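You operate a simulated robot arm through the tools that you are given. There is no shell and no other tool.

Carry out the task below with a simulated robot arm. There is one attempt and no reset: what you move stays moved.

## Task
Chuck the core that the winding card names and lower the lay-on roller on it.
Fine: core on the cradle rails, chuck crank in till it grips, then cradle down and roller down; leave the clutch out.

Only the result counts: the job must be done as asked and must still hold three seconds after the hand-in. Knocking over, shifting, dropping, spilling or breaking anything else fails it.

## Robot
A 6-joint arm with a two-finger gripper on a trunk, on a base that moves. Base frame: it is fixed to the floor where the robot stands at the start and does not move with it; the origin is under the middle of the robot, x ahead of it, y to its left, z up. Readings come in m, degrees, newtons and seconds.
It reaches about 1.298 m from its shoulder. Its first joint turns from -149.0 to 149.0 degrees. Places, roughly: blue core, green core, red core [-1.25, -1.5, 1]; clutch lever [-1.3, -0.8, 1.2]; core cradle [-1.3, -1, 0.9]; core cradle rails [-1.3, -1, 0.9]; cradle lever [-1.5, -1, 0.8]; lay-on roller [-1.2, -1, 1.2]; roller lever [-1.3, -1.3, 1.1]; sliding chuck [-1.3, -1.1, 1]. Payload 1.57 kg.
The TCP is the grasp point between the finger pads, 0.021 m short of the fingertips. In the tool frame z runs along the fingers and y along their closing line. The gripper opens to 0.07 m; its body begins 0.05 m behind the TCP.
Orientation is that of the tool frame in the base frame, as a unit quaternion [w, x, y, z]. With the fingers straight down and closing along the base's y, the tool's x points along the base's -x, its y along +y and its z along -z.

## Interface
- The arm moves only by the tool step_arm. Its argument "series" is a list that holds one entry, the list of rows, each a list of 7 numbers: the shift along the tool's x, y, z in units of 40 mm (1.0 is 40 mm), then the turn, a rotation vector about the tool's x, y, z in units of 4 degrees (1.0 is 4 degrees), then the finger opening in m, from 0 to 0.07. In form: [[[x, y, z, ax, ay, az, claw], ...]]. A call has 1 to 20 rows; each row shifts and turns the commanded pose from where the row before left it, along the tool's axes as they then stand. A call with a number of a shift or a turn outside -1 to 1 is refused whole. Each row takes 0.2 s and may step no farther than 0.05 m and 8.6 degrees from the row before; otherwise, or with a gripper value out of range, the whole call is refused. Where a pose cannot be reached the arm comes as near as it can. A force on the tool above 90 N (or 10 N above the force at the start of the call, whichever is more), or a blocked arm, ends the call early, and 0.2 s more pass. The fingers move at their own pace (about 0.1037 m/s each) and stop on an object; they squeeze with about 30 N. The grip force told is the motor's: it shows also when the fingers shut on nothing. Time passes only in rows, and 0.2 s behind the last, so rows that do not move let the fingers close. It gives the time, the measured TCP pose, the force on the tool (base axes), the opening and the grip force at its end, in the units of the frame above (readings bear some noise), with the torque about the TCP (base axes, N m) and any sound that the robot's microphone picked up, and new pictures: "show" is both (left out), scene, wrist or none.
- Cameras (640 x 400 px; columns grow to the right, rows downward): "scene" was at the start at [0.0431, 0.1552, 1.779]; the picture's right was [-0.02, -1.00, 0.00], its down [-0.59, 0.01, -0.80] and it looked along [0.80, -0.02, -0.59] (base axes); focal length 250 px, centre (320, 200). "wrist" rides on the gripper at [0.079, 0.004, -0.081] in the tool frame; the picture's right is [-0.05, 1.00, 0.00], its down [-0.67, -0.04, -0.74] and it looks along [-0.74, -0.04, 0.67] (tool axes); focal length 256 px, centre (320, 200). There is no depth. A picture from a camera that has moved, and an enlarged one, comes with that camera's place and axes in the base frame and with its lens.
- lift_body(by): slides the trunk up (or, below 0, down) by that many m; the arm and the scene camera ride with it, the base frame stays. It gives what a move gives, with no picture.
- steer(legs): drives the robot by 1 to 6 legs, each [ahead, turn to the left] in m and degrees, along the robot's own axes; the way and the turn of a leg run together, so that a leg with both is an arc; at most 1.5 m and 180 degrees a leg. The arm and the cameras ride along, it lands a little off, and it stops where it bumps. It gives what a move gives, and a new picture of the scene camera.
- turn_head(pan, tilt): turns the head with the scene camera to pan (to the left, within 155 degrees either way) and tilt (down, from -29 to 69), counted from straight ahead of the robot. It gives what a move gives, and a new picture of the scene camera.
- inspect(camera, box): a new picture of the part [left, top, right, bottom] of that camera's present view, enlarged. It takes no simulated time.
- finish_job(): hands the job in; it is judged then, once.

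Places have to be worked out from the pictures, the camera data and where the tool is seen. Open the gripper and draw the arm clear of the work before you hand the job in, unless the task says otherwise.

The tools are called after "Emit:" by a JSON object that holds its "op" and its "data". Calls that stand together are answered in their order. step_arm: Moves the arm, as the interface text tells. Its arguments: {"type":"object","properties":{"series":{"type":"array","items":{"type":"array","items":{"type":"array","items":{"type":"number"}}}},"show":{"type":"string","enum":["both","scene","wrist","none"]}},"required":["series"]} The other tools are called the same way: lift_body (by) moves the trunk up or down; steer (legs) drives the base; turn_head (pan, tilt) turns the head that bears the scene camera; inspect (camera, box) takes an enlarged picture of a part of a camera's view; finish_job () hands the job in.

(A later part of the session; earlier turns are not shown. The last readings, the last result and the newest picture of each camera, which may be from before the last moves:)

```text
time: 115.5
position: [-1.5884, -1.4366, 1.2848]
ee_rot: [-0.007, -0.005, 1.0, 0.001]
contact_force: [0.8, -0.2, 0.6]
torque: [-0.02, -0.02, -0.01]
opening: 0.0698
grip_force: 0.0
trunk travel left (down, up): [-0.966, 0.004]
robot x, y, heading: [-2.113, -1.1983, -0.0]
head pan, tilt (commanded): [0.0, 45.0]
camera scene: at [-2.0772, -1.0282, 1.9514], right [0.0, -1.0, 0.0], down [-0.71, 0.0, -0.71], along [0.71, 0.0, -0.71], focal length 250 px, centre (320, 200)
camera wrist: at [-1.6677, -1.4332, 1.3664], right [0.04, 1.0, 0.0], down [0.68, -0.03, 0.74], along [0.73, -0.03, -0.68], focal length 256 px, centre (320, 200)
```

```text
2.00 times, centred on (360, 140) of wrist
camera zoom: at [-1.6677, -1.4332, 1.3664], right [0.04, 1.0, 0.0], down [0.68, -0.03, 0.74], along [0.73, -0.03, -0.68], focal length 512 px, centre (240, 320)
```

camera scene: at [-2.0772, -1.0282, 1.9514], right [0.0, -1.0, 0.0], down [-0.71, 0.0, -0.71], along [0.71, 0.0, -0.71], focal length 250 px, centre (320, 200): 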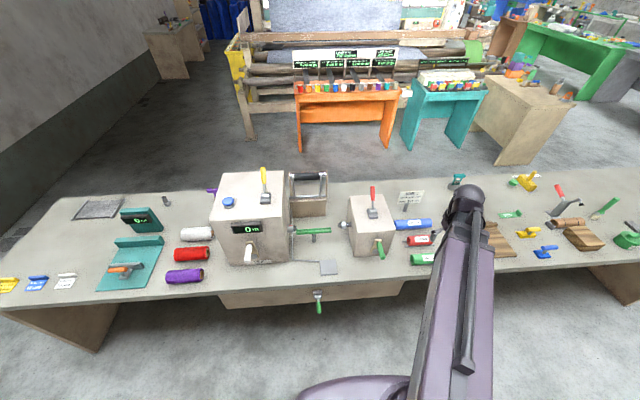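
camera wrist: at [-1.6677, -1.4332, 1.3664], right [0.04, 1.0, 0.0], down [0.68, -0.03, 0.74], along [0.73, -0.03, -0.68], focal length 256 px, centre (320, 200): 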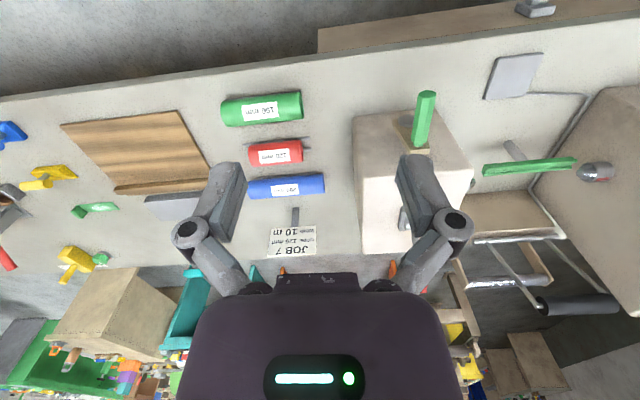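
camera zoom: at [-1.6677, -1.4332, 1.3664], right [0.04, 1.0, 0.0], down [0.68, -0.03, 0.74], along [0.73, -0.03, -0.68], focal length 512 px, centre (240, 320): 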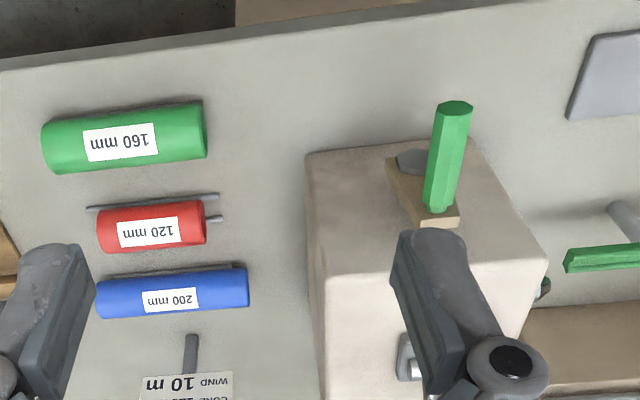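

The hub, arm and green handle of the chuck crank are on the tail box's rear face, handle base ≈(-1.434,-1.291,1.04). First I fetch the red 120 mm core: move above it (z 1.28) and rotate the gripper so it closes across the core, camera toward −y.

Emit:
{"op": "step_arm", "data": {"series": [[[-0.89, -0.35, 0, 0, 0, 0, 0.07], [-0.89, -0.35, 0, 0, 0, 0, 0.07], [-0.89, -0.35, 0, 0, 0, 0, 0.07], [-0.89, -0.35, 0, 0, 0, 0, 0.07], [-0.89, -0.35, 0, 0, 0, 0, 0.07], [-0.89, -0.35, 0, 0, 0, 0, 0.07], [-0.89, -0.35, 0, 0, 0, 0, 0.07], [-0.89, -0.35, 0, 0, 0, 0, 0.07], [0, 0, 0, 0, 0, -1, 0.07], [0, 0, 0, 0, 0, -1, 0.07], [0, 0, 0, 0, 0, -1, 0.07], [0, 0, 0, 0, 0, -1, 0.07], [0, 0, 0, 0, 0, -1, 0.07], [0, 0, 0, 0, 0, -1, 0.07], [0, 0, 0, 0, 0, -1, 0.07], [0, 0, 0, 0, 0, -1, 0.07], [0, 0, 0, 0, 0, -1, 0.07], [0, 0, 0, 0, 0, -1, 0.07], [0, 0, 0, 0, 0, -1, 0.07], [0, 0, 0, 0, 0, -1, 0.07]]], "show": "none"}}

Emit:
{"op": "step_arm", "data": {"series": [[[0, 0, 0, 0, 0, -1, 0.07], [0, 0, 0, 0, 0, -1, 0.07], [0, 0, 0, 0, 0, -1, 0.07], [0, 0, 0, 0, 0, -1, 0.07], [0, 0, 0, 0, 0, -1, 0.07], [0, 0, 0, 0, 0, -1, 0.07], [0, 0, 0, 0, 0, -1, 0.07], [0, 0, 0, 0, 0, -1, 0.07], [0, 0, 0, 0, 0, -1, 0.07], [0, 0, 0, 0, 0, -1, 0.07], [0, 0, 0, 0, 0, -1, 0.07], [0, 0, 0, 0, 0, -0.5, 0.07], [0, 0, 0, 0, 0, 0, 0.07]]], "show": "both"}}

```text
time: 119.7
position: [-1.3028, -1.5461, 1.2837]
ee_rot: [-0.005, -0.412, 0.911, 0.004]
contact_force: [0.6, -0.1, -0.2]
torque: [0.01, -0.01, -0.01]
opening: 0.0701
grip_force: 0.0
out of reach, approached as far as the arm can: row 4
trunk travel left (down, up): [-0.966, 0.004]
robot x, y, heading: [-2.1182, -1.1978, 0.1]
head pan, tilt (commanded): [0.0, 45.0]
```

```text
time: 122.5
position: [-1.3029, -1.5461, 1.2846]
ee_rot: [0.003, 0.736, -0.677, -0.006]
contact_force: [-1.0, 0.4, -0.1]
torque: [-0.01, 0.0, 0.0]
opening: 0.0703
grip_force: 0.1
trunk travel left (down, up): [-0.966, 0.004]
robot x, y, heading: [-2.1132, -1.1984, -0.3]
head pan, tilt (commanded): [0.0, 45.0]
camera scene: at [-2.0779, -1.0286, 1.9514], right [0.0, -1.0, 0.0], down [-0.71, 0.0, -0.71], along [0.71, 0.0, -0.71], focal length 250 px, centre (320, 200)
camera wrist: at [-1.3007, -1.6259, 1.3652], right [-1.0, -0.03, 0.01], down [-0.01, 0.66, 0.75], along [-0.03, 0.75, -0.66], focal length 256 px, centre (320, 200)
```

scene: 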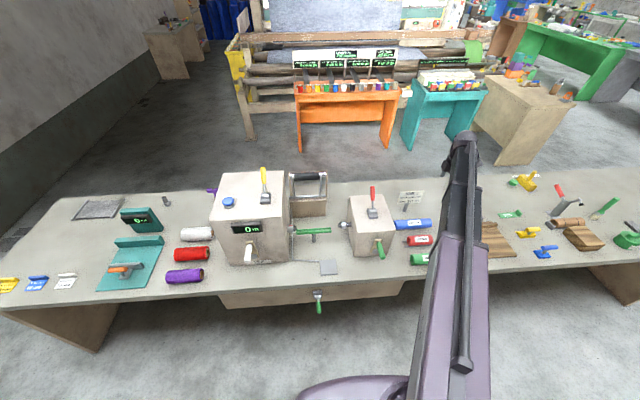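
wrist: 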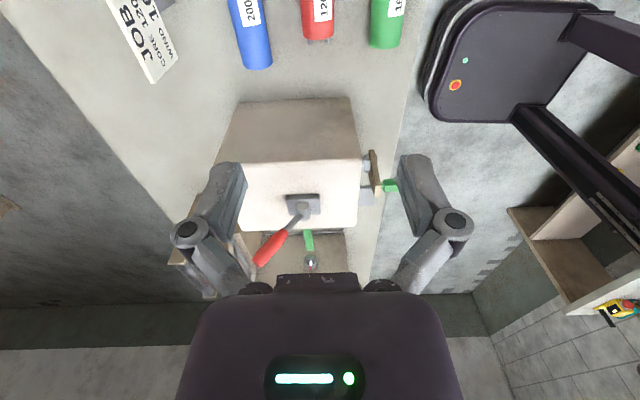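

The gripper now hangs over the red core at z 1.285 with the closing line across the core. I descend 0.2 m and check alignment in the wrist picture.

Emit:
{"op": "step_arm", "data": {"series": [[[0, 0, 1, 0, 0, 0, 0.07], [0, 0, 1, 0, 0, 0, 0.07], [0, 0, 1, 0, 0, 0, 0.07], [0, 0, 1, 0, 0, 0, 0.07], [0, 0, 1, 0, 0, 0, 0.07], [0, 0, 0, 0, 0, 0, 0.07]]], "show": "both"}}

Emit:
{"op": "inspect", "data": {"camera": "wrist", "box": [200, 0, 440, 150]}}

```text
time: 123.9
position: [-1.3025, -1.5471, 1.2843]
ee_rot: [0.004, 0.735, -0.678, -0.006]
contact_force: [0.4, -0.6, 0.2]
torque: [0.01, 0.01, -0.03]
opening: 0.0701
grip_force: 0.0
out of reach, approached as far as the arm can: row 1, 2, 3, 4, 5
trunk travel left (down, up): [-0.966, 0.004]
robot x, y, heading: [-2.1149, -1.1965, -0.3]
head pan, tilt (commanded): [0.0, 45.0]
camera scene: at [-2.0779, -1.0286, 1.9514], right [0.0, -1.0, 0.0], down [-0.71, 0.0, -0.71], along [0.71, 0.0, -0.71], focal length 250 px, centre (320, 200)
camera wrist: at [-1.3007, -1.626, 1.3652], right [-1.0, -0.03, 0.01], down [-0.01, 0.66, 0.75], along [-0.03, 0.75, -0.66], focal length 256 px, centre (320, 200)
```

scene: 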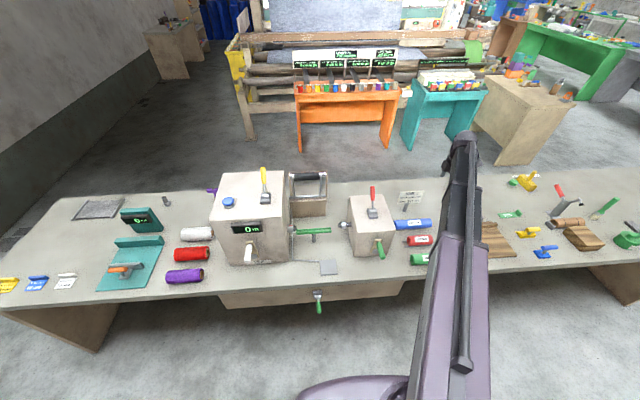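
wrist: 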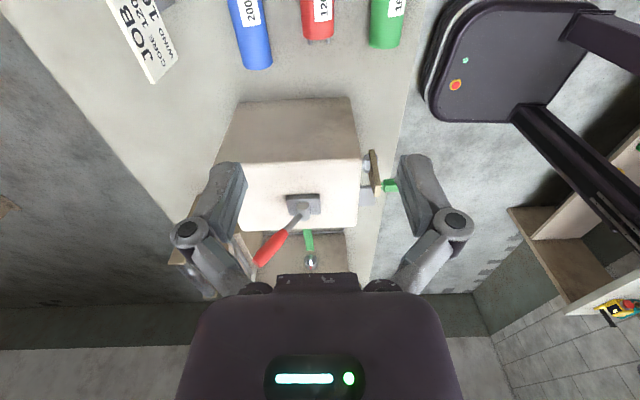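

```text
2.67 times, centred on (320, 75) of wrist
camera zoom: at [-1.3007, -1.626, 1.3652], right [-1.0, -0.03, 0.01], down [-0.01, 0.66, 0.75], along [-0.03, 0.75, -0.66], focal length 683 px, centre (320, 533)
```

zoom: 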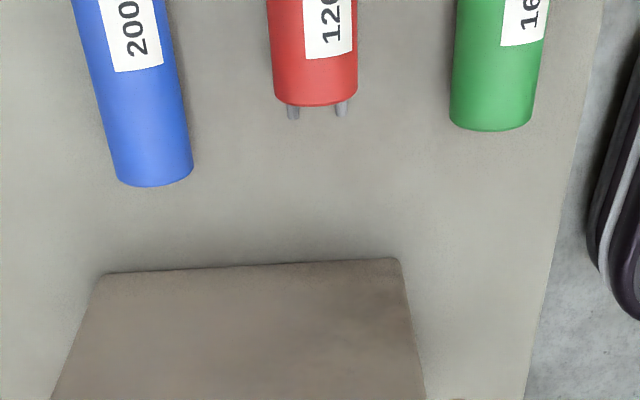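

The arm cannot lower at this posture, so I lower it with the trunk instead, by 0.2 m.

Emit:
{"op": "lift_body", "data": {"by": -0.2}}

Emit:
{"op": "step_arm", "data": {"series": [[[0, 0, 0.25, 0, 0, 0, 0.07], [0, 0, 0, 0, 0, 0, 0.07]]], "show": "both"}}

```text
time: 126.0
position: [-1.303, -1.5467, 1.0849]
ee_rot: [0.004, 0.734, -0.679, -0.006]
contact_force: [-0.5, 0.1, -0.3]
torque: [0.04, -0.01, 0.02]
opening: 0.0701
grip_force: 0.1
trunk travel left (down, up): [-0.766, 0.204]
robot x, y, heading: [-2.117, -1.1986, 0.2]
head pan, tilt (commanded): [0.0, 45.0]
```

```text
time: 126.6
position: [-1.3031, -1.5461, 1.0847]
ee_rot: [0.004, 0.734, -0.679, -0.007]
contact_force: [-1.3, 0.1, 0.6]
torque: [-0.01, 0.0, 0.02]
opening: 0.0698
grip_force: 0.1
out of reach, approached as far as the arm can: row 1
trunk travel left (down, up): [-0.766, 0.204]
robot x, y, heading: [-2.112, -1.198, -0.2]
head pan, tilt (commanded): [0.0, 45.0]
camera scene: at [-2.0779, -1.0286, 1.7514], right [0.0, -1.0, 0.0], down [-0.71, 0.0, -0.71], along [0.71, 0.0, -0.71], focal length 250 px, centre (320, 200)
camera wrist: at [-1.3007, -1.6259, 1.1652], right [-1.0, -0.03, 0.01], down [-0.01, 0.66, 0.75], along [-0.03, 0.75, -0.66], focal length 256 px, centre (320, 200)
```

scene: 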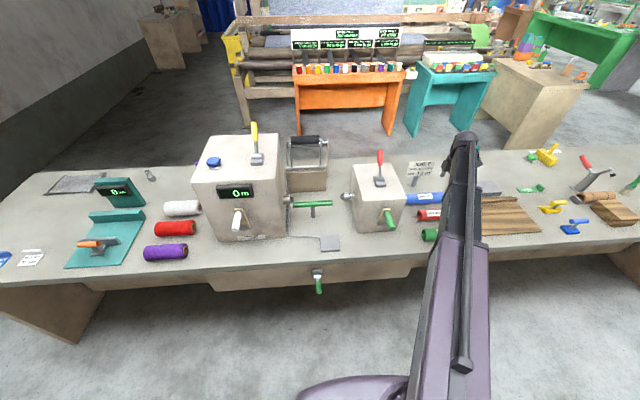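
wrist: 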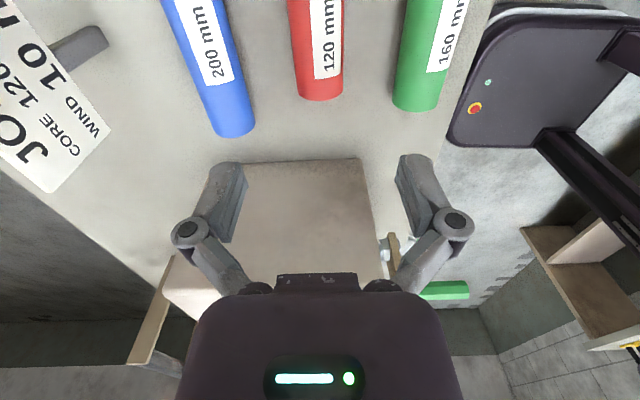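

The arm seems stretched straight here. I test small moves backward (−x) and upward to see where it has freedom.

Emit:
{"op": "step_arm", "data": {"series": [[[0, 0.5, 0, 0, 0, 0, 0.07], [0, 0, 0, 0, 0, 0, 0.07]]], "show": "none"}}

Emit:
{"op": "step_arm", "data": {"series": [[[0, 0, 0.25, 0, 0, 0, 0.07], [0, 0, 0, 0, 0, 0, 0.07]]], "show": "none"}}

Emit:
{"op": "step_arm", "data": {"series": [[[0, 0, -0.5, 0, 0, 0, 0.07], [0, 0, 0, 0, 0, 0, 0.07]]], "show": "none"}}

```text
time: 127.2
position: [-1.3218, -1.548, 1.0853]
ee_rot: [0.004, 0.734, -0.679, -0.006]
contact_force: [1.2, -0.2, 1.1]
torque: [0.0, 0.0, -0.01]
opening: 0.0702
grip_force: 0.1
trunk travel left (down, up): [-0.766, 0.204]
robot x, y, heading: [-2.1151, -1.1995, -0.2]
head pan, tilt (commanded): [0.0, 45.0]
```

```text
time: 127.8
position: [-1.3235, -1.547, 1.0852]
ee_rot: [0.004, 0.734, -0.679, -0.007]
contact_force: [0.7, -0.1, 0.4]
torque: [-0.01, -0.01, 0.02]
opening: 0.0699
grip_force: 0.2
out of reach, approached as far as the arm can: row 1
trunk travel left (down, up): [-0.766, 0.204]
robot x, y, heading: [-2.1153, -1.1948, -0.1]
head pan, tilt (commanded): [0.0, 45.0]
```

```text
time: 128.4
position: [-1.3225, -1.5465, 1.0845]
ee_rot: [0.004, 0.734, -0.679, -0.006]
contact_force: [1.1, 0.2, 0.2]
torque: [0.01, 0.01, 0.01]
opening: 0.0697
grip_force: 0.1
out of reach, approached as far as the arm can: row 1
trunk travel left (down, up): [-0.766, 0.204]
robot x, y, heading: [-2.1159, -1.1966, -0.2]
head pan, tilt (commanded): [0.0, 45.0]
```

Vertical arm moves fail while horizontal ones work, so this arm appears to move mainly in the horizontal plane and the trunk gives height. I test a small tilt and then check z freedom with the arm more folded.

Emit:
{"op": "step_arm", "data": {"series": [[[0, 0, 0, 0.5, 0, 0, 0.07], [0, 0, 0, 0, 0, 0, 0.07]]], "show": "none"}}

Emit:
{"op": "step_arm", "data": {"series": [[[0, 0, 0, -0.5, 0, 0, 0.07], [0, 0, 0, 0, 0, 0, 0.07]]], "show": "none"}}

Emit:
{"op": "step_arm", "data": {"series": [[[0, 0, 0, 0, 0.5, 0, 0.07], [0, 0, 0, 0, 0, 0, 0.07]]], "show": "none"}}

Emit:
{"op": "step_arm", "data": {"series": [[[0, 0, 0, 0, -0.5, 0, 0.07], [0, 0, 0, 0, 0, 0, 0.07]]], "show": "none"}}

```text
time: 129.0
position: [-1.3223, -1.5485, 1.0842]
ee_rot: [-0.009, 0.734, -0.679, 0.007]
contact_force: [-0.6, 0.1, -0.1]
torque: [-0.01, 0.0, -0.02]
opening: 0.07
grip_force: 0.2
trunk travel left (down, up): [-0.766, 0.204]
robot x, y, heading: [-2.1113, -1.1963, -0.1]
head pan, tilt (commanded): [0.0, 45.0]
```

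```text
time: 129.6
position: [-1.3227, -1.5485, 1.0858]
ee_rot: [0.003, 0.734, -0.679, -0.005]
contact_force: [-0.5, -0.1, -0.6]
torque: [0.01, -0.02, -0.02]
opening: 0.07
grip_force: 0.2
trunk travel left (down, up): [-0.766, 0.204]
robot x, y, heading: [-2.1134, -1.1991, -0.0]
head pan, tilt (commanded): [0.0, 45.0]
```

```text
time: 130.2
position: [-1.3229, -1.5483, 1.0853]
ee_rot: [0.016, 0.735, -0.678, 0.006]
contact_force: [-1.2, 0.1, 0.1]
torque: [-0.03, -0.02, 0.02]
opening: 0.07
grip_force: 0.1
trunk travel left (down, up): [-0.766, 0.204]
robot x, y, heading: [-2.1147, -1.1992, -0.2]
head pan, tilt (commanded): [0.0, 45.0]
```

```text
time: 130.8
position: [-1.3232, -1.549, 1.0853]
ee_rot: [0.004, 0.734, -0.679, -0.006]
contact_force: [-0.1, -0.5, -0.6]
torque: [0.02, -0.01, 0.0]
opening: 0.0702
grip_force: 0.0
trunk travel left (down, up): [-0.766, 0.204]
robot x, y, heading: [-2.1206, -1.195, -0.1]
head pan, tilt (commanded): [0.0, 45.0]
```

Tilts work but not z, so height comes from the trunk. I inspect the wrist view to measure the red core's lateral offset from the gripper's midplane.

Emit:
{"op": "step_arm", "data": {"series": [[[0, -0.5, 0, 0, 0, 0, 0.07], [0, 0, 0, 0, 0, 0, 0.07]]], "show": "wrist"}}

Emit:
{"op": "inspect", "data": {"camera": "wrist", "box": [240, 0, 400, 100]}}

```text
time: 131.4
position: [-1.3027, -1.5459, 1.0852]
ee_rot: [0.004, 0.735, -0.678, -0.006]
contact_force: [-0.6, 0.3, 0.4]
torque: [0.01, 0.02, 0.02]
opening: 0.0701
grip_force: 0.1
trunk travel left (down, up): [-0.766, 0.204]
robot x, y, heading: [-2.1134, -1.1953, -0.3]
head pan, tilt (commanded): [0.0, 45.0]
camera wrist: at [-1.3011, -1.6264, 1.1654], right [-1.0, -0.03, 0.01], down [-0.01, 0.66, 0.75], along [-0.03, 0.75, -0.66], focal length 256 px, centre (320, 200)
```

wrist: 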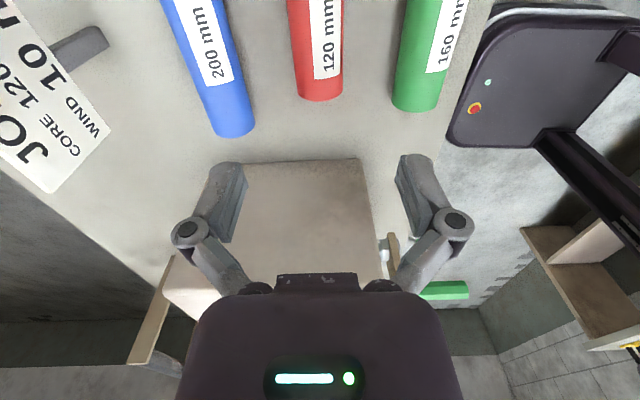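

```text
4.00 times, centred on (320, 50) of wrist
camera zoom: at [-1.3011, -1.6264, 1.1654], right [-1.0, -0.03, 0.01], down [-0.01, 0.66, 0.75], along [-0.03, 0.75, -0.66], focal length 1024 px, centre (320, 800)
```

zoom: 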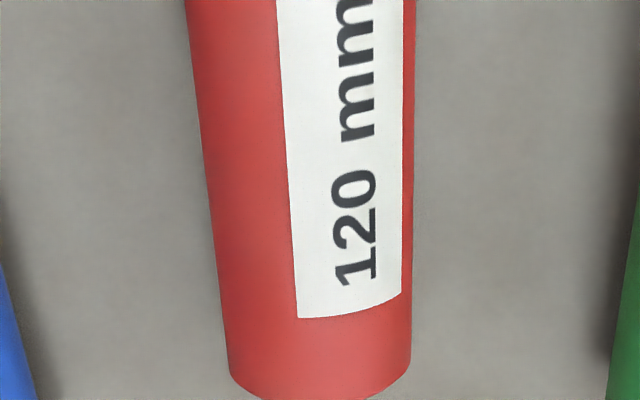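

The core axis is within about 3 mm of the gripper midplane and parallel to it; the core's centre is ~11 mm further to −y. I correct that and lower the trunk by 0.15 m.

Emit:
{"op": "step_arm", "data": {"series": [[[0.28, -0.065, 0, 0, 0, 0, 0.07], [0, 0, 0, 0, 0, 0, 0.07]]], "show": "none"}}

Emit:
{"op": "lift_body", "data": {"by": -0.15}}

Emit:
{"op": "step_arm", "data": {"series": [[[0, 0, 0, 0, 0, 0, 0.07]]], "show": "both"}}

```text
time: 132.0
position: [-1.3003, -1.5578, 1.0847]
ee_rot: [0.005, 0.735, -0.679, -0.006]
contact_force: [-0.4, 0.4, 0.7]
torque: [0.0, 0.0, 0.01]
opening: 0.0702
grip_force: 0.1
trunk travel left (down, up): [-0.766, 0.204]
robot x, y, heading: [-2.1162, -1.1958, -0.1]
head pan, tilt (commanded): [0.0, 45.0]
```

```text
time: 133.8
position: [-1.3, -1.558, 0.9349]
ee_rot: [0.004, 0.735, -0.678, -0.006]
contact_force: [0.1, -0.3, -0.2]
torque: [0.0, 0.01, 0.0]
opening: 0.07
grip_force: 0.0
trunk travel left (down, up): [-0.616, 0.354]
robot x, y, heading: [-2.1173, -1.1932, 0.0]
head pan, tilt (commanded): [0.0, 45.0]
```

```text
time: 134.2
position: [-1.3002, -1.5578, 0.9347]
ee_rot: [0.004, 0.734, -0.679, -0.007]
contact_force: [-0.3, -0.5, -0.2]
torque: [0.0, -0.01, -0.04]
opening: 0.0697
grip_force: 0.0
trunk travel left (down, up): [-0.616, 0.354]
robot x, y, heading: [-2.1188, -1.1967, -0.3]
head pan, tilt (commanded): [0.0, 45.0]
camera scene: at [-2.0779, -1.0286, 1.6015], right [0.0, -1.0, 0.0], down [-0.71, 0.0, -0.71], along [0.71, 0.0, -0.71], focal length 250 px, centre (320, 200)
camera wrist: at [-1.2976, -1.638, 1.0152], right [-1.0, -0.03, 0.01], down [-0.01, 0.66, 0.75], along [-0.03, 0.75, -0.66], focal length 256 px, centre (320, 200)
```

scene: 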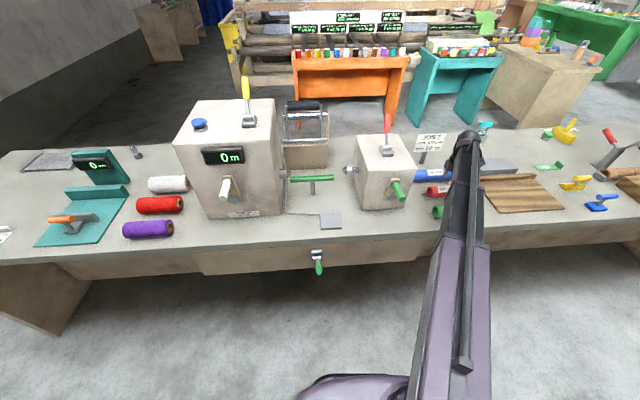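
wrist: 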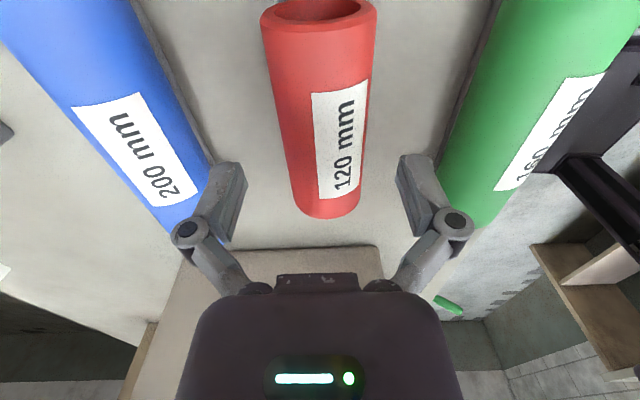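

The core is seen whole: its axis is ~2–3 mm to the +tool‑y side, with neighbours about 18 mm clear of the fingers. I nudge and lower the trunk 0.047 m to straddle the core.

Emit:
{"op": "step_arm", "data": {"series": [[[0, 0.05, 0, 0, 0, 0, 0.07], [0, 0, 0, 0, 0, 0, 0.07]]], "show": "none"}}

Emit:
{"op": "lift_body", "data": {"by": -0.047}}

Emit:
{"op": "step_arm", "data": {"series": [[[0, 0, 0, 0, 0, 0, 0.07]]], "show": "both"}}

```text
time: 134.8
position: [-1.3015, -1.5577, 0.9348]
ee_rot: [0.003, 0.734, -0.679, -0.006]
contact_force: [-0.8, 0.0, 1.2]
torque: [0.02, -0.01, 0.0]
opening: 0.07
grip_force: 0.0
trunk travel left (down, up): [-0.616, 0.354]
robot x, y, heading: [-2.1153, -1.195, -0.2]
head pan, tilt (commanded): [0.0, 45.0]
```

```text
time: 135.7
position: [-1.3018, -1.5582, 0.8879]
ee_rot: [0.004, 0.735, -0.678, -0.005]
contact_force: [-0.7, 0.1, -0.2]
torque: [-0.01, -0.01, -0.01]
opening: 0.0699
grip_force: 0.0
trunk travel left (down, up): [-0.569, 0.401]
robot x, y, heading: [-2.1147, -1.1946, 0.0]
head pan, tilt (commanded): [0.0, 45.0]
```

```text
time: 136.1
position: [-1.3015, -1.5579, 0.8884]
ee_rot: [0.004, 0.734, -0.679, -0.007]
contact_force: [-0.1, 0.5, 0.5]
torque: [0.01, 0.01, 0.01]
opening: 0.0699
grip_force: 0.0
trunk travel left (down, up): [-0.569, 0.401]
robot x, y, heading: [-2.116, -1.1959, 0.2]
head pan, tilt (commanded): [0.0, 45.0]
camera scene: at [-2.0779, -1.0286, 1.5545], right [0.0, -1.0, 0.0], down [-0.71, 0.0, -0.71], along [0.71, 0.0, -0.71], focal length 250 px, centre (320, 200)
camera wrist: at [-1.2996, -1.6382, 0.9682], right [-1.0, -0.03, 0.01], down [-0.01, 0.66, 0.75], along [-0.03, 0.75, -0.66], focal length 256 px, centre (320, 200)
```

scene: 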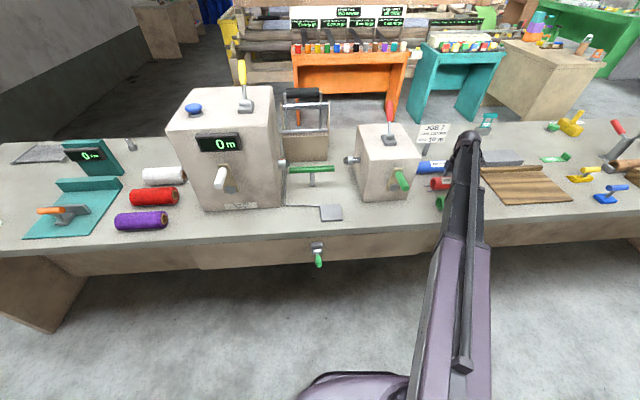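
wrist: 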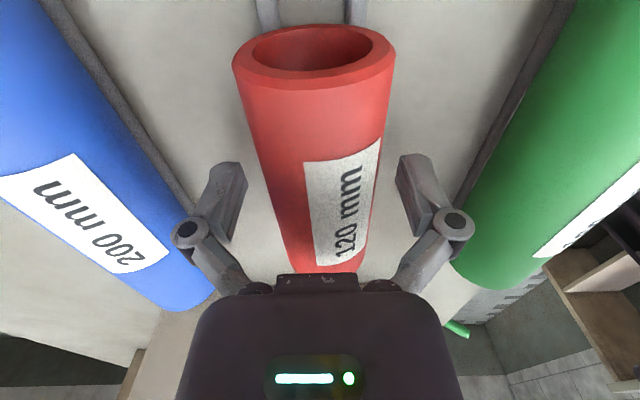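

The core sits centred between the fingers with clearance on both sides. I close the gripper on it.

Emit:
{"op": "step_arm", "data": {"series": [[[0, 0, 0, 0, 0, 0, 0.045], [0, 0, 0, 0, 0, 0, 0.045], [0, 0, 0, 0, 0, 0, 0.045], [0, 0, 0, 0, 0, 0, 0.045]]], "show": "wrist"}}

```text
time: 137.1
position: [-1.3012, -1.5574, 0.888]
ee_rot: [0.004, 0.734, -0.679, -0.006]
contact_force: [-1.2, -0.7, 1.8]
torque: [0.03, 0.04, 0.02]
opening: 0.0505
grip_force: 30.9
trunk travel left (down, up): [-0.569, 0.401]
robot x, y, heading: [-2.1142, -1.1947, -0.1]
head pan, tilt (commanded): [0.0, 45.0]
camera wrist: at [-1.2998, -1.6381, 0.9684], right [-1.0, -0.03, 0.01], down [-0.01, 0.67, 0.75], along [-0.03, 0.75, -0.66], focal length 256 px, centre (320, 200)
```

wrist: 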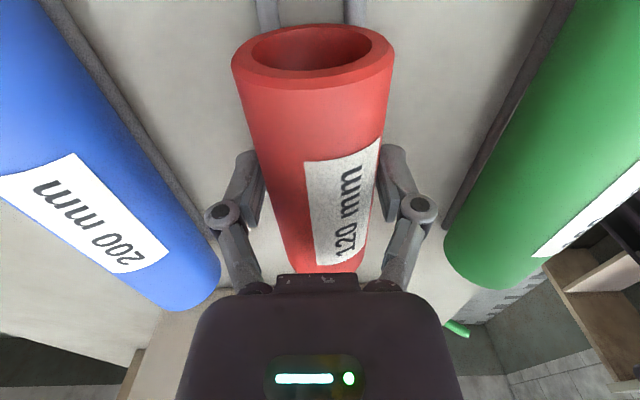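

Gripped: the core is 50.5 mm across, TCP at (-1.301,-1.557,0.888). I lift it with the trunk by 0.40 m to clear the tail box lever (top ≈1.19).

Emit:
{"op": "lift_body", "data": {"by": 0.2}}

Emit:
{"op": "lift_body", "data": {"by": 0.2}}

Emit:
{"op": "step_arm", "data": {"series": [[[0, 0, 0, 0, 0, 0, 0.045]]], "show": "both"}}

```text
time: 139.2
position: [-1.3009, -1.5582, 1.087]
ee_rot: [0.004, 0.734, -0.679, -0.006]
contact_force: [0.3, -0.2, -0.7]
torque: [-0.01, 0.0, 0.01]
opening: 0.0504
grip_force: 30.4
trunk travel left (down, up): [-0.769, 0.201]
robot x, y, heading: [-2.1098, -1.1978, -0.3]
head pan, tilt (commanded): [0.0, 45.0]
```

```text
time: 141.4
position: [-1.302, -1.5586, 1.2879]
ee_rot: [0.004, 0.734, -0.679, -0.006]
contact_force: [0.5, 0.2, -1.1]
torque: [-0.01, -0.01, -0.02]
opening: 0.0505
grip_force: 29.5
trunk travel left (down, up): [-0.969, 0.001]
robot x, y, heading: [-2.1158, -1.1978, 0.2]
head pan, tilt (commanded): [0.0, 45.0]
```

```text
time: 141.8
position: [-1.3021, -1.5584, 1.2876]
ee_rot: [0.003, 0.735, -0.678, -0.006]
contact_force: [0.5, -0.1, -0.2]
torque: [-0.02, -0.07, 0.04]
opening: 0.0507
grip_force: 29.8
trunk travel left (down, up): [-0.969, 0.001]
robot x, y, heading: [-2.118, -1.1992, -0.1]
head pan, tilt (commanded): [0.0, 45.0]
camera scene: at [-2.0778, -1.0287, 1.9544], right [0.0, -1.0, 0.0], down [-0.71, 0.0, -0.71], along [0.71, 0.0, -0.71], focal length 250 px, centre (320, 200)
camera wrist: at [-1.2995, -1.6382, 1.3681], right [-1.0, -0.03, 0.01], down [-0.01, 0.66, 0.75], along [-0.03, 0.75, -0.66], focal length 256 px, centre (320, 200)
```

scene: 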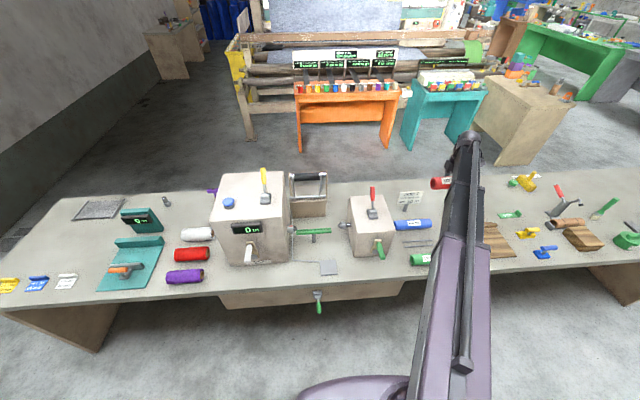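
wrist: 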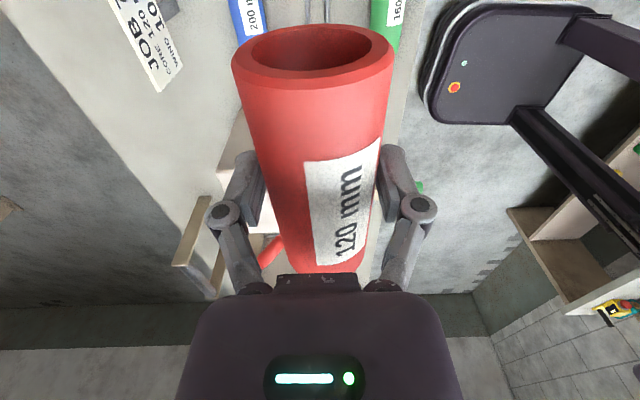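

The red core is held clear at z≈1.29. I move it along +y over the tail box towards the rails, checking halfway.

Emit:
{"op": "step_arm", "data": {"series": [[[-0.939, -0.105, 0, 0, 0, 0, 0.045], [-0.939, -0.105, 0, 0, 0, 0, 0.045], [-0.939, -0.105, 0, 0, 0, 0, 0.045], [-0.939, -0.105, 0, 0, 0, 0, 0.045], [-0.939, -0.105, 0, 0, 0, 0, 0.045], [-0.939, -0.105, 0, 0, 0, 0, 0.045], [-0.939, -0.105, 0, 0, 0, 0, 0.045], [0, 0, 0, 0, 0, 0, 0.045]]], "show": "scene"}}

```text
time: 143.6
position: [-1.2944, -1.294, 1.2872]
ee_rot: [0.004, 0.735, -0.678, -0.006]
contact_force: [0.1, -0.2, -0.1]
torque: [0.01, -0.01, 0.02]
opening: 0.0502
grip_force: 29.9
trunk travel left (down, up): [-0.969, 0.001]
robot x, y, heading: [-2.1167, -1.1957, -0.2]
head pan, tilt (commanded): [0.0, 45.0]
camera scene: at [-2.0779, -1.0295, 1.9545], right [0.0, -1.0, 0.0], down [-0.71, 0.0, -0.71], along [0.71, 0.0, -0.71], focal length 250 px, centre (320, 200)
```

scene: 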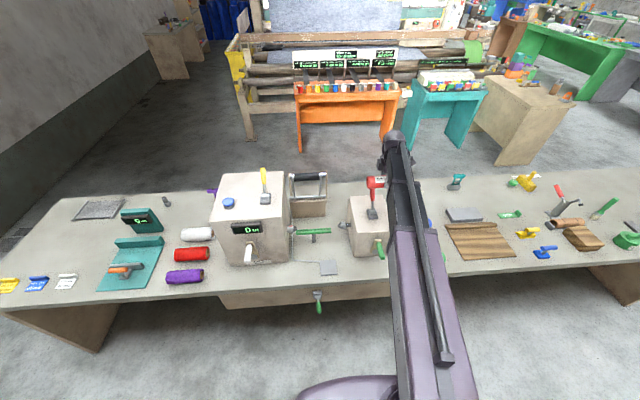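

No contact so far; I continue the last ~0.3 m to above the rails.

Emit:
{"op": "step_arm", "data": {"series": [[[-0.939, -0.105, 0, 0, 0, 0, 0.045], [-0.939, -0.105, 0, 0, 0, 0, 0.045], [-0.939, -0.105, 0, 0, 0, 0, 0.045], [-0.939, -0.105, 0, 0, 0, 0, 0.045], [-0.939, -0.105, 0, 0, 0, 0, 0.045], [-0.939, -0.105, 0, 0, 0, 0, 0.045], [-0.939, -0.105, 0, 0, 0, 0, 0.045], [-0.939, -0.105, 0, 0, 0, 0, 0.045], [0, 0, 0, 0, 0, 0, 0.045]]], "show": "both"}}

```text
time: 145.6
position: [-1.2854, -0.9911, 1.2884]
ee_rot: [0.004, 0.734, -0.679, -0.005]
contact_force: [-0.8, -0.6, 0.0]
torque: [0.04, 0.0, 0.01]
opening: 0.0503
grip_force: 30.2
trunk travel left (down, up): [-0.969, 0.001]
robot x, y, heading: [-2.1151, -1.1963, -0.2]
head pan, tilt (commanded): [0.0, 45.0]
camera scene: at [-2.0778, -1.0294, 1.9545], right [0.0, -1.0, 0.0], down [-0.71, 0.0, -0.71], along [0.71, 0.0, -0.71], focal length 250 px, centre (320, 200)
camera wrist: at [-1.2828, -1.0728, 1.3682], right [-1.0, -0.03, 0.01], down [-0.01, 0.66, 0.75], along [-0.03, 0.75, -0.66], focal length 256 px, centre (320, 200)
```

scene: 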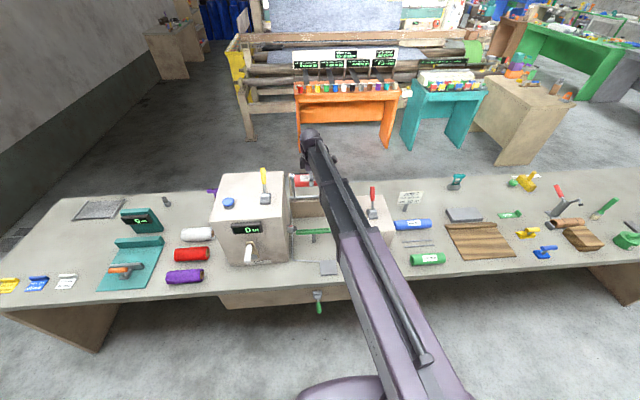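
wrist: 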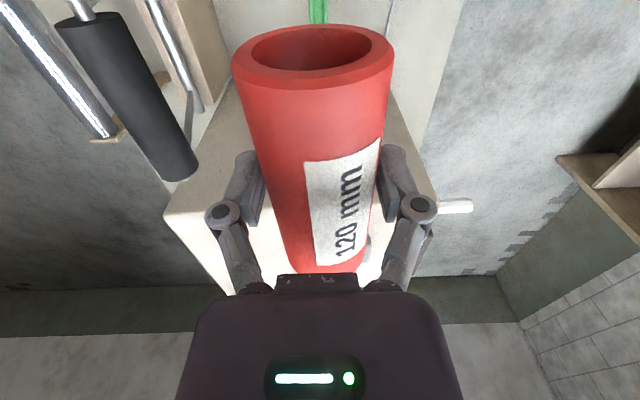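

The arm links ride only ~0.1 m above the TCP, so lowering here would press the forearm onto the tail box. I'll retract at height and shift the base ~0.2 m to +y so the arm can come straight in between headstock and tail box.

Emit:
{"op": "step_arm", "data": {"series": [[[-0.078, 0.934, 0, 0, 0, 0, 0.045], [-0.078, 0.934, 0, 0, 0, 0, 0.045], [-0.078, 0.934, 0, 0, 0, 0, 0.045], [-0.078, 0.934, 0, 0, 0, 0, 0.045], [-0.078, 0.934, 0, 0, 0, 0, 0.045], [-0.078, 0.934, 0, 0, 0, 0, 0.045], [-0.078, 0.934, 0, 0, 0, 0, 0.045], [-0.078, 0.934, 0, 0, 0, 0, 0.045], [-0.078, 0.934, 0, 0, 0, 0, 0.045], [-0.078, 0.934, 0, 0, 0, 0, 0.045], [0, 0, 0, 0, 0, 0, 0.045]]], "show": "both"}}

```text
time: 148.0
position: [-1.6335, -0.9749, 1.2884]
ee_rot: [0.003, 0.735, -0.678, -0.006]
contact_force: [-0.7, 0.6, -0.6]
torque: [0.0, -0.01, -0.01]
opening: 0.0505
grip_force: 30.0
out of reach, approached as far as the arm can: row 2, 9, 10
trunk travel left (down, up): [-0.969, 0.001]
robot x, y, heading: [-2.1149, -1.1992, -0.2]
head pan, tilt (commanded): [0.0, 45.0]
camera scene: at [-2.0783, -1.0291, 1.9545], right [0.0, -1.0, 0.0], down [-0.71, 0.0, -0.71], along [0.71, 0.0, -0.71], focal length 250 px, centre (320, 200)
camera wrist: at [-1.6306, -1.0556, 1.3684], right [-1.0, -0.03, 0.01], down [-0.01, 0.67, 0.75], along [-0.03, 0.75, -0.66], focal length 256 px, centre (320, 200)
```

scene: 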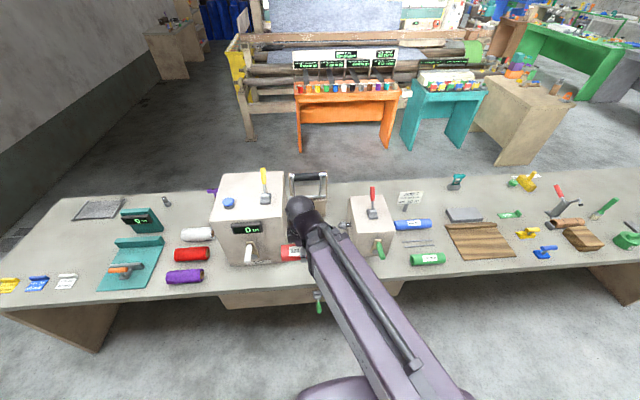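
wrist: 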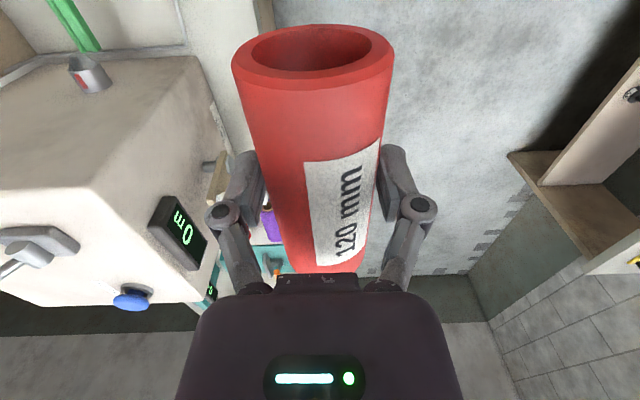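

The arm is a straight radial beam (shoulder about 0.03 ahead, 0.06 right of the robot's middle, minimum radius ≈0.53). I shift the base to about (-2.2,-1.0) by turning left, rolling 0.22 m and turning back.

Emit:
{"op": "steer", "data": {"legs": [[0, 113], [0.217, 0], [0, -113]]}}

Emit:
{"op": "inspect", "data": {"camera": "scene", "box": [160, 120, 400, 270]}}

```text
time: 159.8
position: [-2.3538, -0.4823, 1.288]
ee_rot: [0.02, 0.999, -0.027, 0.0]
contact_force: [-0.1, 0.0, -1.5]
torque: [-0.01, 0.07, -0.01]
opening: 0.0504
grip_force: 29.7
trunk travel left (down, up): [-0.969, 0.001]
robot x, y, heading: [-2.2329, -0.9974, 85.2]
head pan, tilt (commanded): [0.0, 45.0]
stopped in leg 3: the robot was blocked; the commanded pose is now the measured one
camera scene: at [-2.3986, -0.9482, 1.9548], right [1.0, -0.08, 0.0], down [-0.06, -0.71, -0.71], along [0.06, 0.7, -0.71], focal length 250 px, centre (320, 200)
```

scene: 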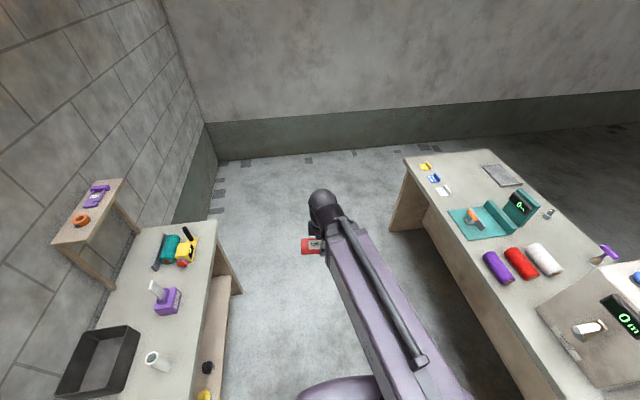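

```text
2.67 times, centred on (280, 195) of scene
camera zoom: at [-2.3986, -0.9482, 1.9548], right [1.0, -0.08, 0.0], down [-0.06, -0.71, -0.71], along [0.06, 0.7, -0.71], focal length 668 px, centre (427, 213)
```

zoom: 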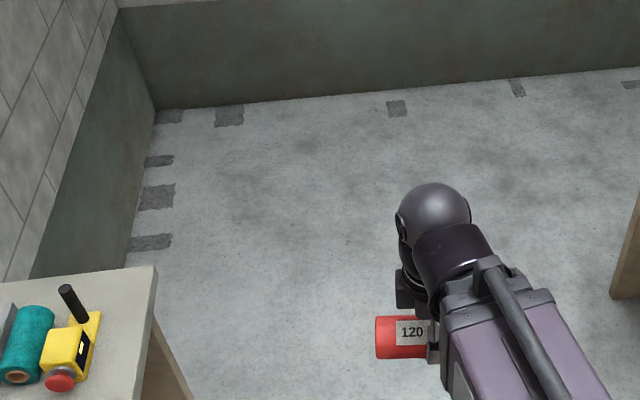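

The base was blocked at heading 85°. I look to the right and left to see what it touched before moving again.

Emit:
{"op": "turn_head", "data": {"pan": -100, "tilt": 55}}

Emit:
{"op": "turn_head", "data": {"pan": 110, "tilt": 55}}

Emit:
{"op": "turn_head", "data": {"pan": -150, "tilt": 50}}

```text
time: 161.5
position: [-2.357, -0.4842, 1.288]
ee_rot: [0.018, 0.999, -0.026, 0.002]
contact_force: [0.8, -0.4, -1.5]
torque: [-0.01, -0.01, -0.02]
opening: 0.0505
grip_force: 30.1
trunk travel left (down, up): [-0.969, 0.001]
robot x, y, heading: [-2.2389, -0.9966, 85.4]
head pan, tilt (commanded): [-100.0, 55.0]
camera scene: at [-2.3401, -1.049, 1.941], right [-0.25, -0.97, 0.0], down [-0.79, 0.21, -0.57], along [0.56, -0.15, -0.82], focal length 250 px, centre (320, 200)
```

scene: 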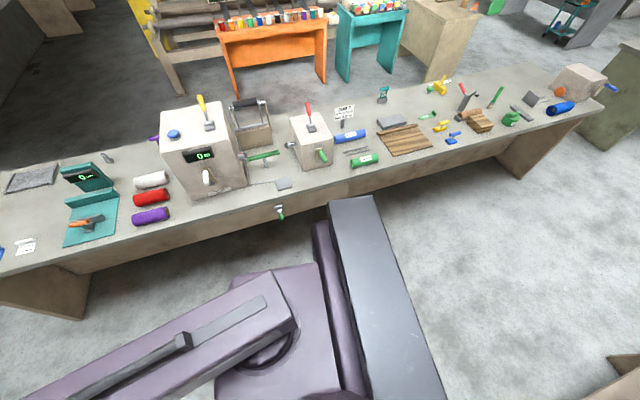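

```text
time: 164.6
position: [-2.3584, -0.4842, 1.2879]
ee_rot: [0.019, 0.999, -0.027, 0.001]
contact_force: [0.1, 0.1, -0.6]
torque: [-0.02, -0.03, 0.04]
opening: 0.0504
grip_force: 30.0
trunk travel left (down, up): [-0.969, 0.001]
robot x, y, heading: [-2.2332, -1.0013, 85.4]
head pan, tilt (commanded): [110.0, 55.0]
camera scene: at [-2.4795, -1.0498, 1.941], right [-0.26, 0.96, 0.0], down [0.79, 0.22, -0.57], along [-0.55, -0.15, -0.82], focal length 250 px, centre (320, 200)
```

scene: 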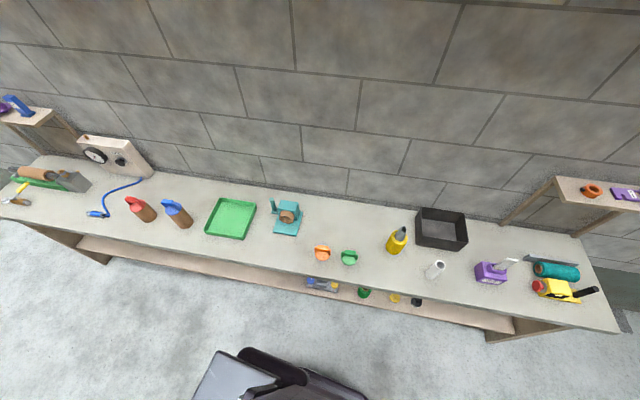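

```text
time: 168.2
position: [-2.3579, -0.4848, 1.2875]
ee_rot: [0.018, 0.999, -0.027, 0.001]
contact_force: [0.7, 0.2, -0.8]
torque: [0.0, -0.02, -0.01]
opening: 0.0503
grip_force: 30.1
trunk travel left (down, up): [-0.969, 0.001]
robot x, y, heading: [-2.2385, -0.997, 85.5]
head pan, tilt (commanded): [-150.0, 50.0]
camera scene: at [-2.377, -1.1004, 1.9475], right [-0.9, -0.43, 0.0], down [-0.33, 0.69, -0.64], along [0.28, -0.58, -0.77], focal length 250 px, centre (320, 200)
```

scene: 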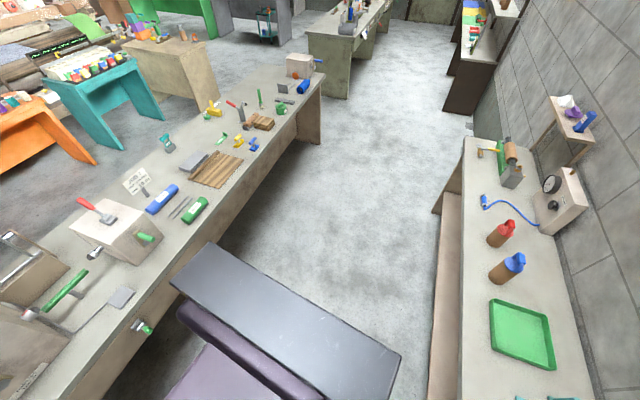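

Nothing obvious touches; I look steeply down around the base to find what blocks it.

Emit:
{"op": "turn_head", "data": {"pan": -60, "tilt": 69}}

Emit:
{"op": "turn_head", "data": {"pan": 60, "tilt": 69}}

Emit:
{"op": "turn_head", "data": {"pan": 150, "tilt": 65}}

```text
time: 169.9
position: [-2.3575, -0.4837, 1.2876]
ee_rot: [0.019, 0.999, -0.026, 0.001]
contact_force: [0.5, 0.1, -0.9]
torque: [0.02, 0.04, -0.01]
opening: 0.0502
grip_force: 29.7
trunk travel left (down, up): [-0.969, 0.001]
robot x, y, heading: [-2.2362, -0.9958, 85.3]
head pan, tilt (commanded): [-60.0, 68.8]
camera scene: at [-2.3594, -1.007, 1.9256], right [0.43, -0.9, 0.0], down [-0.84, -0.4, -0.36], along [0.33, 0.15, -0.93], focal length 250 px, centre (320, 200)
```

scene: 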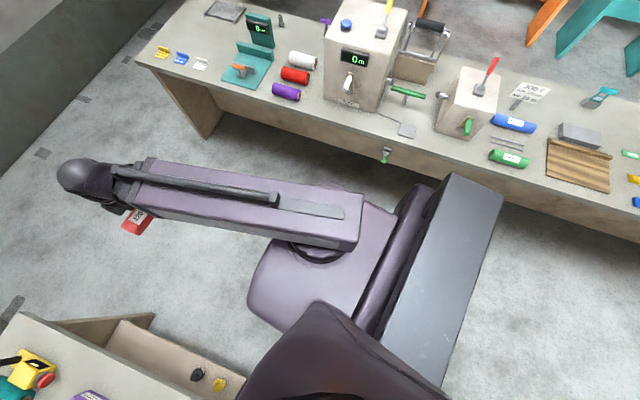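

```text
time: 171.9
position: [-2.3581, -0.4837, 1.2882]
ee_rot: [0.018, 0.999, -0.028, 0.001]
contact_force: [0.1, -0.5, -1.6]
torque: [-0.03, 0.02, 0.0]
opening: 0.0504
grip_force: 30.1
trunk travel left (down, up): [-0.969, 0.001]
robot x, y, heading: [-2.234, -0.9967, 85.4]
head pan, tilt (commanded): [60.0, 68.8]
camera scene: at [-2.4559, -0.999, 1.9255], right [0.57, 0.82, 0.0], down [0.77, -0.53, -0.36], along [-0.3, 0.21, -0.93], focal length 250 px, centre (320, 200)
```

scene: 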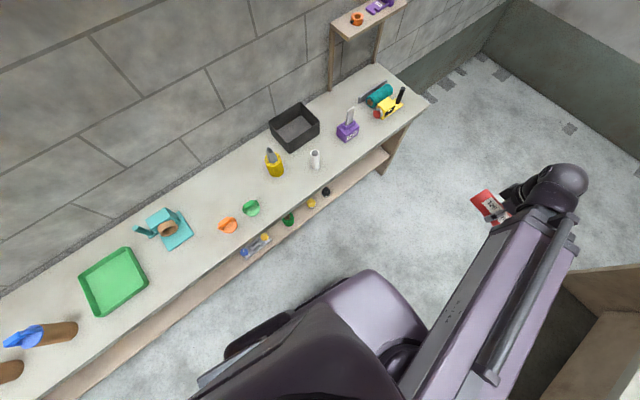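

```text
time: 173.5
position: [-2.3575, -0.4837, 1.2881]
ee_rot: [0.018, 0.999, -0.027, 0.002]
contact_force: [-1.2, 0.3, -0.6]
torque: [0.0, 0.0, 0.0]
opening: 0.0504
grip_force: 30.4
trunk travel left (down, up): [-0.969, 0.001]
robot x, y, heading: [-2.2387, -0.9999, 85.3]
head pan, tilt (commanded): [150.0, 65.0]
camera scene: at [-2.4445, -1.0807, 1.9294], right [-0.82, 0.57, 0.0], down [0.52, 0.74, -0.42], along [-0.24, -0.35, -0.91], focal length 250 px, centre (320, 200)
```

scene: 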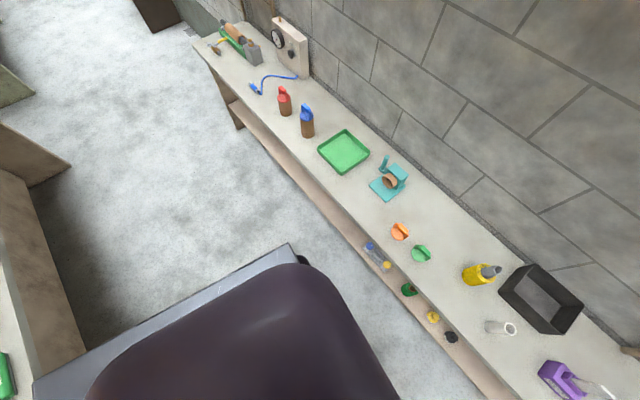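

No contact is visible anywhere near the base. I try turning right again by a small amount.

Emit:
{"op": "steer", "data": {"legs": [[0, -15]]}}

```text
time: 175.1
position: [-2.2164, -0.4683, 1.2878]
ee_rot: [0.018, 0.987, -0.159, -0.002]
contact_force: [-0.3, -0.3, -0.5]
torque: [-0.01, -0.04, -0.03]
opening: 0.0502
grip_force: 29.7
trunk travel left (down, up): [-0.969, 0.001]
robot x, y, heading: [-2.2244, -0.9997, 70.6]
head pan, tilt (commanded): [150.0, 65.0]
camera scene: at [-2.4499, -1.0268, 1.9294], right [-0.65, 0.76, 0.0], down [0.69, 0.59, -0.42], along [-0.32, -0.27, -0.91], focal length 250 px, centre (320, 200)
```

scene: 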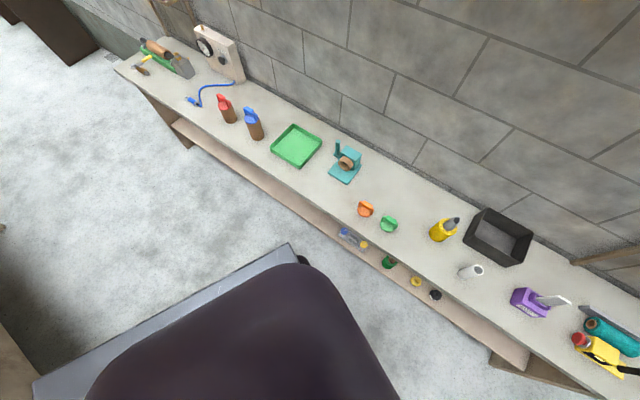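

It turns freely now. I continue the rest of the turn in two parts.

Emit:
{"op": "steer", "data": {"legs": [[0, -35], [0, -35]]}}

Emit:
{"op": "turn_head", "data": {"pan": 0, "tilt": 45}}

```text
time: 180.4
position: [-1.7207, -0.8375, 1.2882]
ee_rot: [0.015, 0.709, -0.705, -0.011]
contact_force: [-0.9, 0.5, 0.5]
torque: [-0.04, -0.01, -0.03]
opening: 0.0505
grip_force: 30.5
trunk travel left (down, up): [-0.969, 0.001]
robot x, y, heading: [-2.2256, -1.0393, 0.0]
head pan, tilt (commanded): [150.0, 65.0]
camera scene: at [-2.3253, -0.8343, 1.9289], right [0.5, 0.86, 0.0], down [0.78, -0.46, -0.42], along [-0.36, 0.21, -0.91], focal length 250 px, centre (320, 200)
```

scene: 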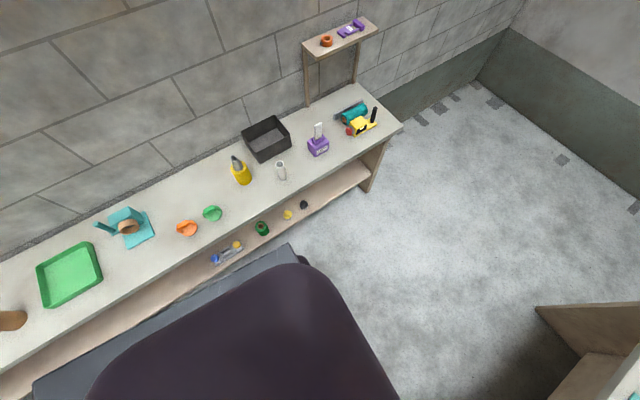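

```text
time: 182.7
position: [-1.72, -0.8393, 1.2879]
ee_rot: [0.015, 0.708, -0.706, -0.011]
contact_force: [-0.3, 0.9, -1.5]
torque: [-0.01, -0.04, 0.03]
opening: 0.0505
grip_force: 30.4
trunk travel left (down, up): [-0.969, 0.001]
robot x, y, heading: [-2.2251, -1.0383, -0.3]
head pan, tilt (commanded): [0.0, 45.0]
camera scene: at [-2.1895, -0.868, 1.9544], right [0.0, -1.0, 0.0], down [-0.71, 0.0, -0.71], along [0.71, 0.0, -0.71], focal length 250 px, centre (320, 200)
```

scene: 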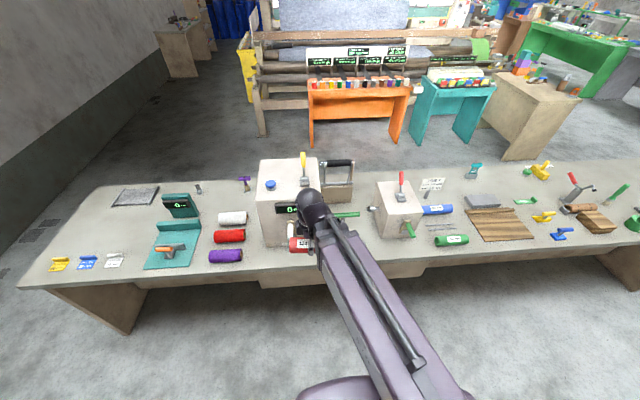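

The robot stands at (-2.225,-1.038) facing the machine, core still gripped; the tool has picked up a ~2° tilt and lost 4.6° of yaw. I correct the orientation first.

Emit:
{"op": "step_arm", "data": {"series": [[[0, 0, 0, 0.265, -0.043, -0.575, 0.045], [0, 0, 0, 0.265, -0.043, -0.575, 0.045], [0, 0, 0, 0, 0, 0, 0.045]]], "show": "none"}}

```text
time: 183.5
position: [-1.7189, -0.8399, 1.2879]
ee_rot: [-0.001, 0.737, -0.676, -0.001]
contact_force: [-0.3, -0.1, -1.1]
torque: [-0.03, -0.02, -0.01]
opening: 0.0502
grip_force: 30.9
trunk travel left (down, up): [-0.969, 0.001]
robot x, y, heading: [-2.2279, -1.0368, -0.1]
head pan, tilt (commanded): [0.0, 45.0]
```

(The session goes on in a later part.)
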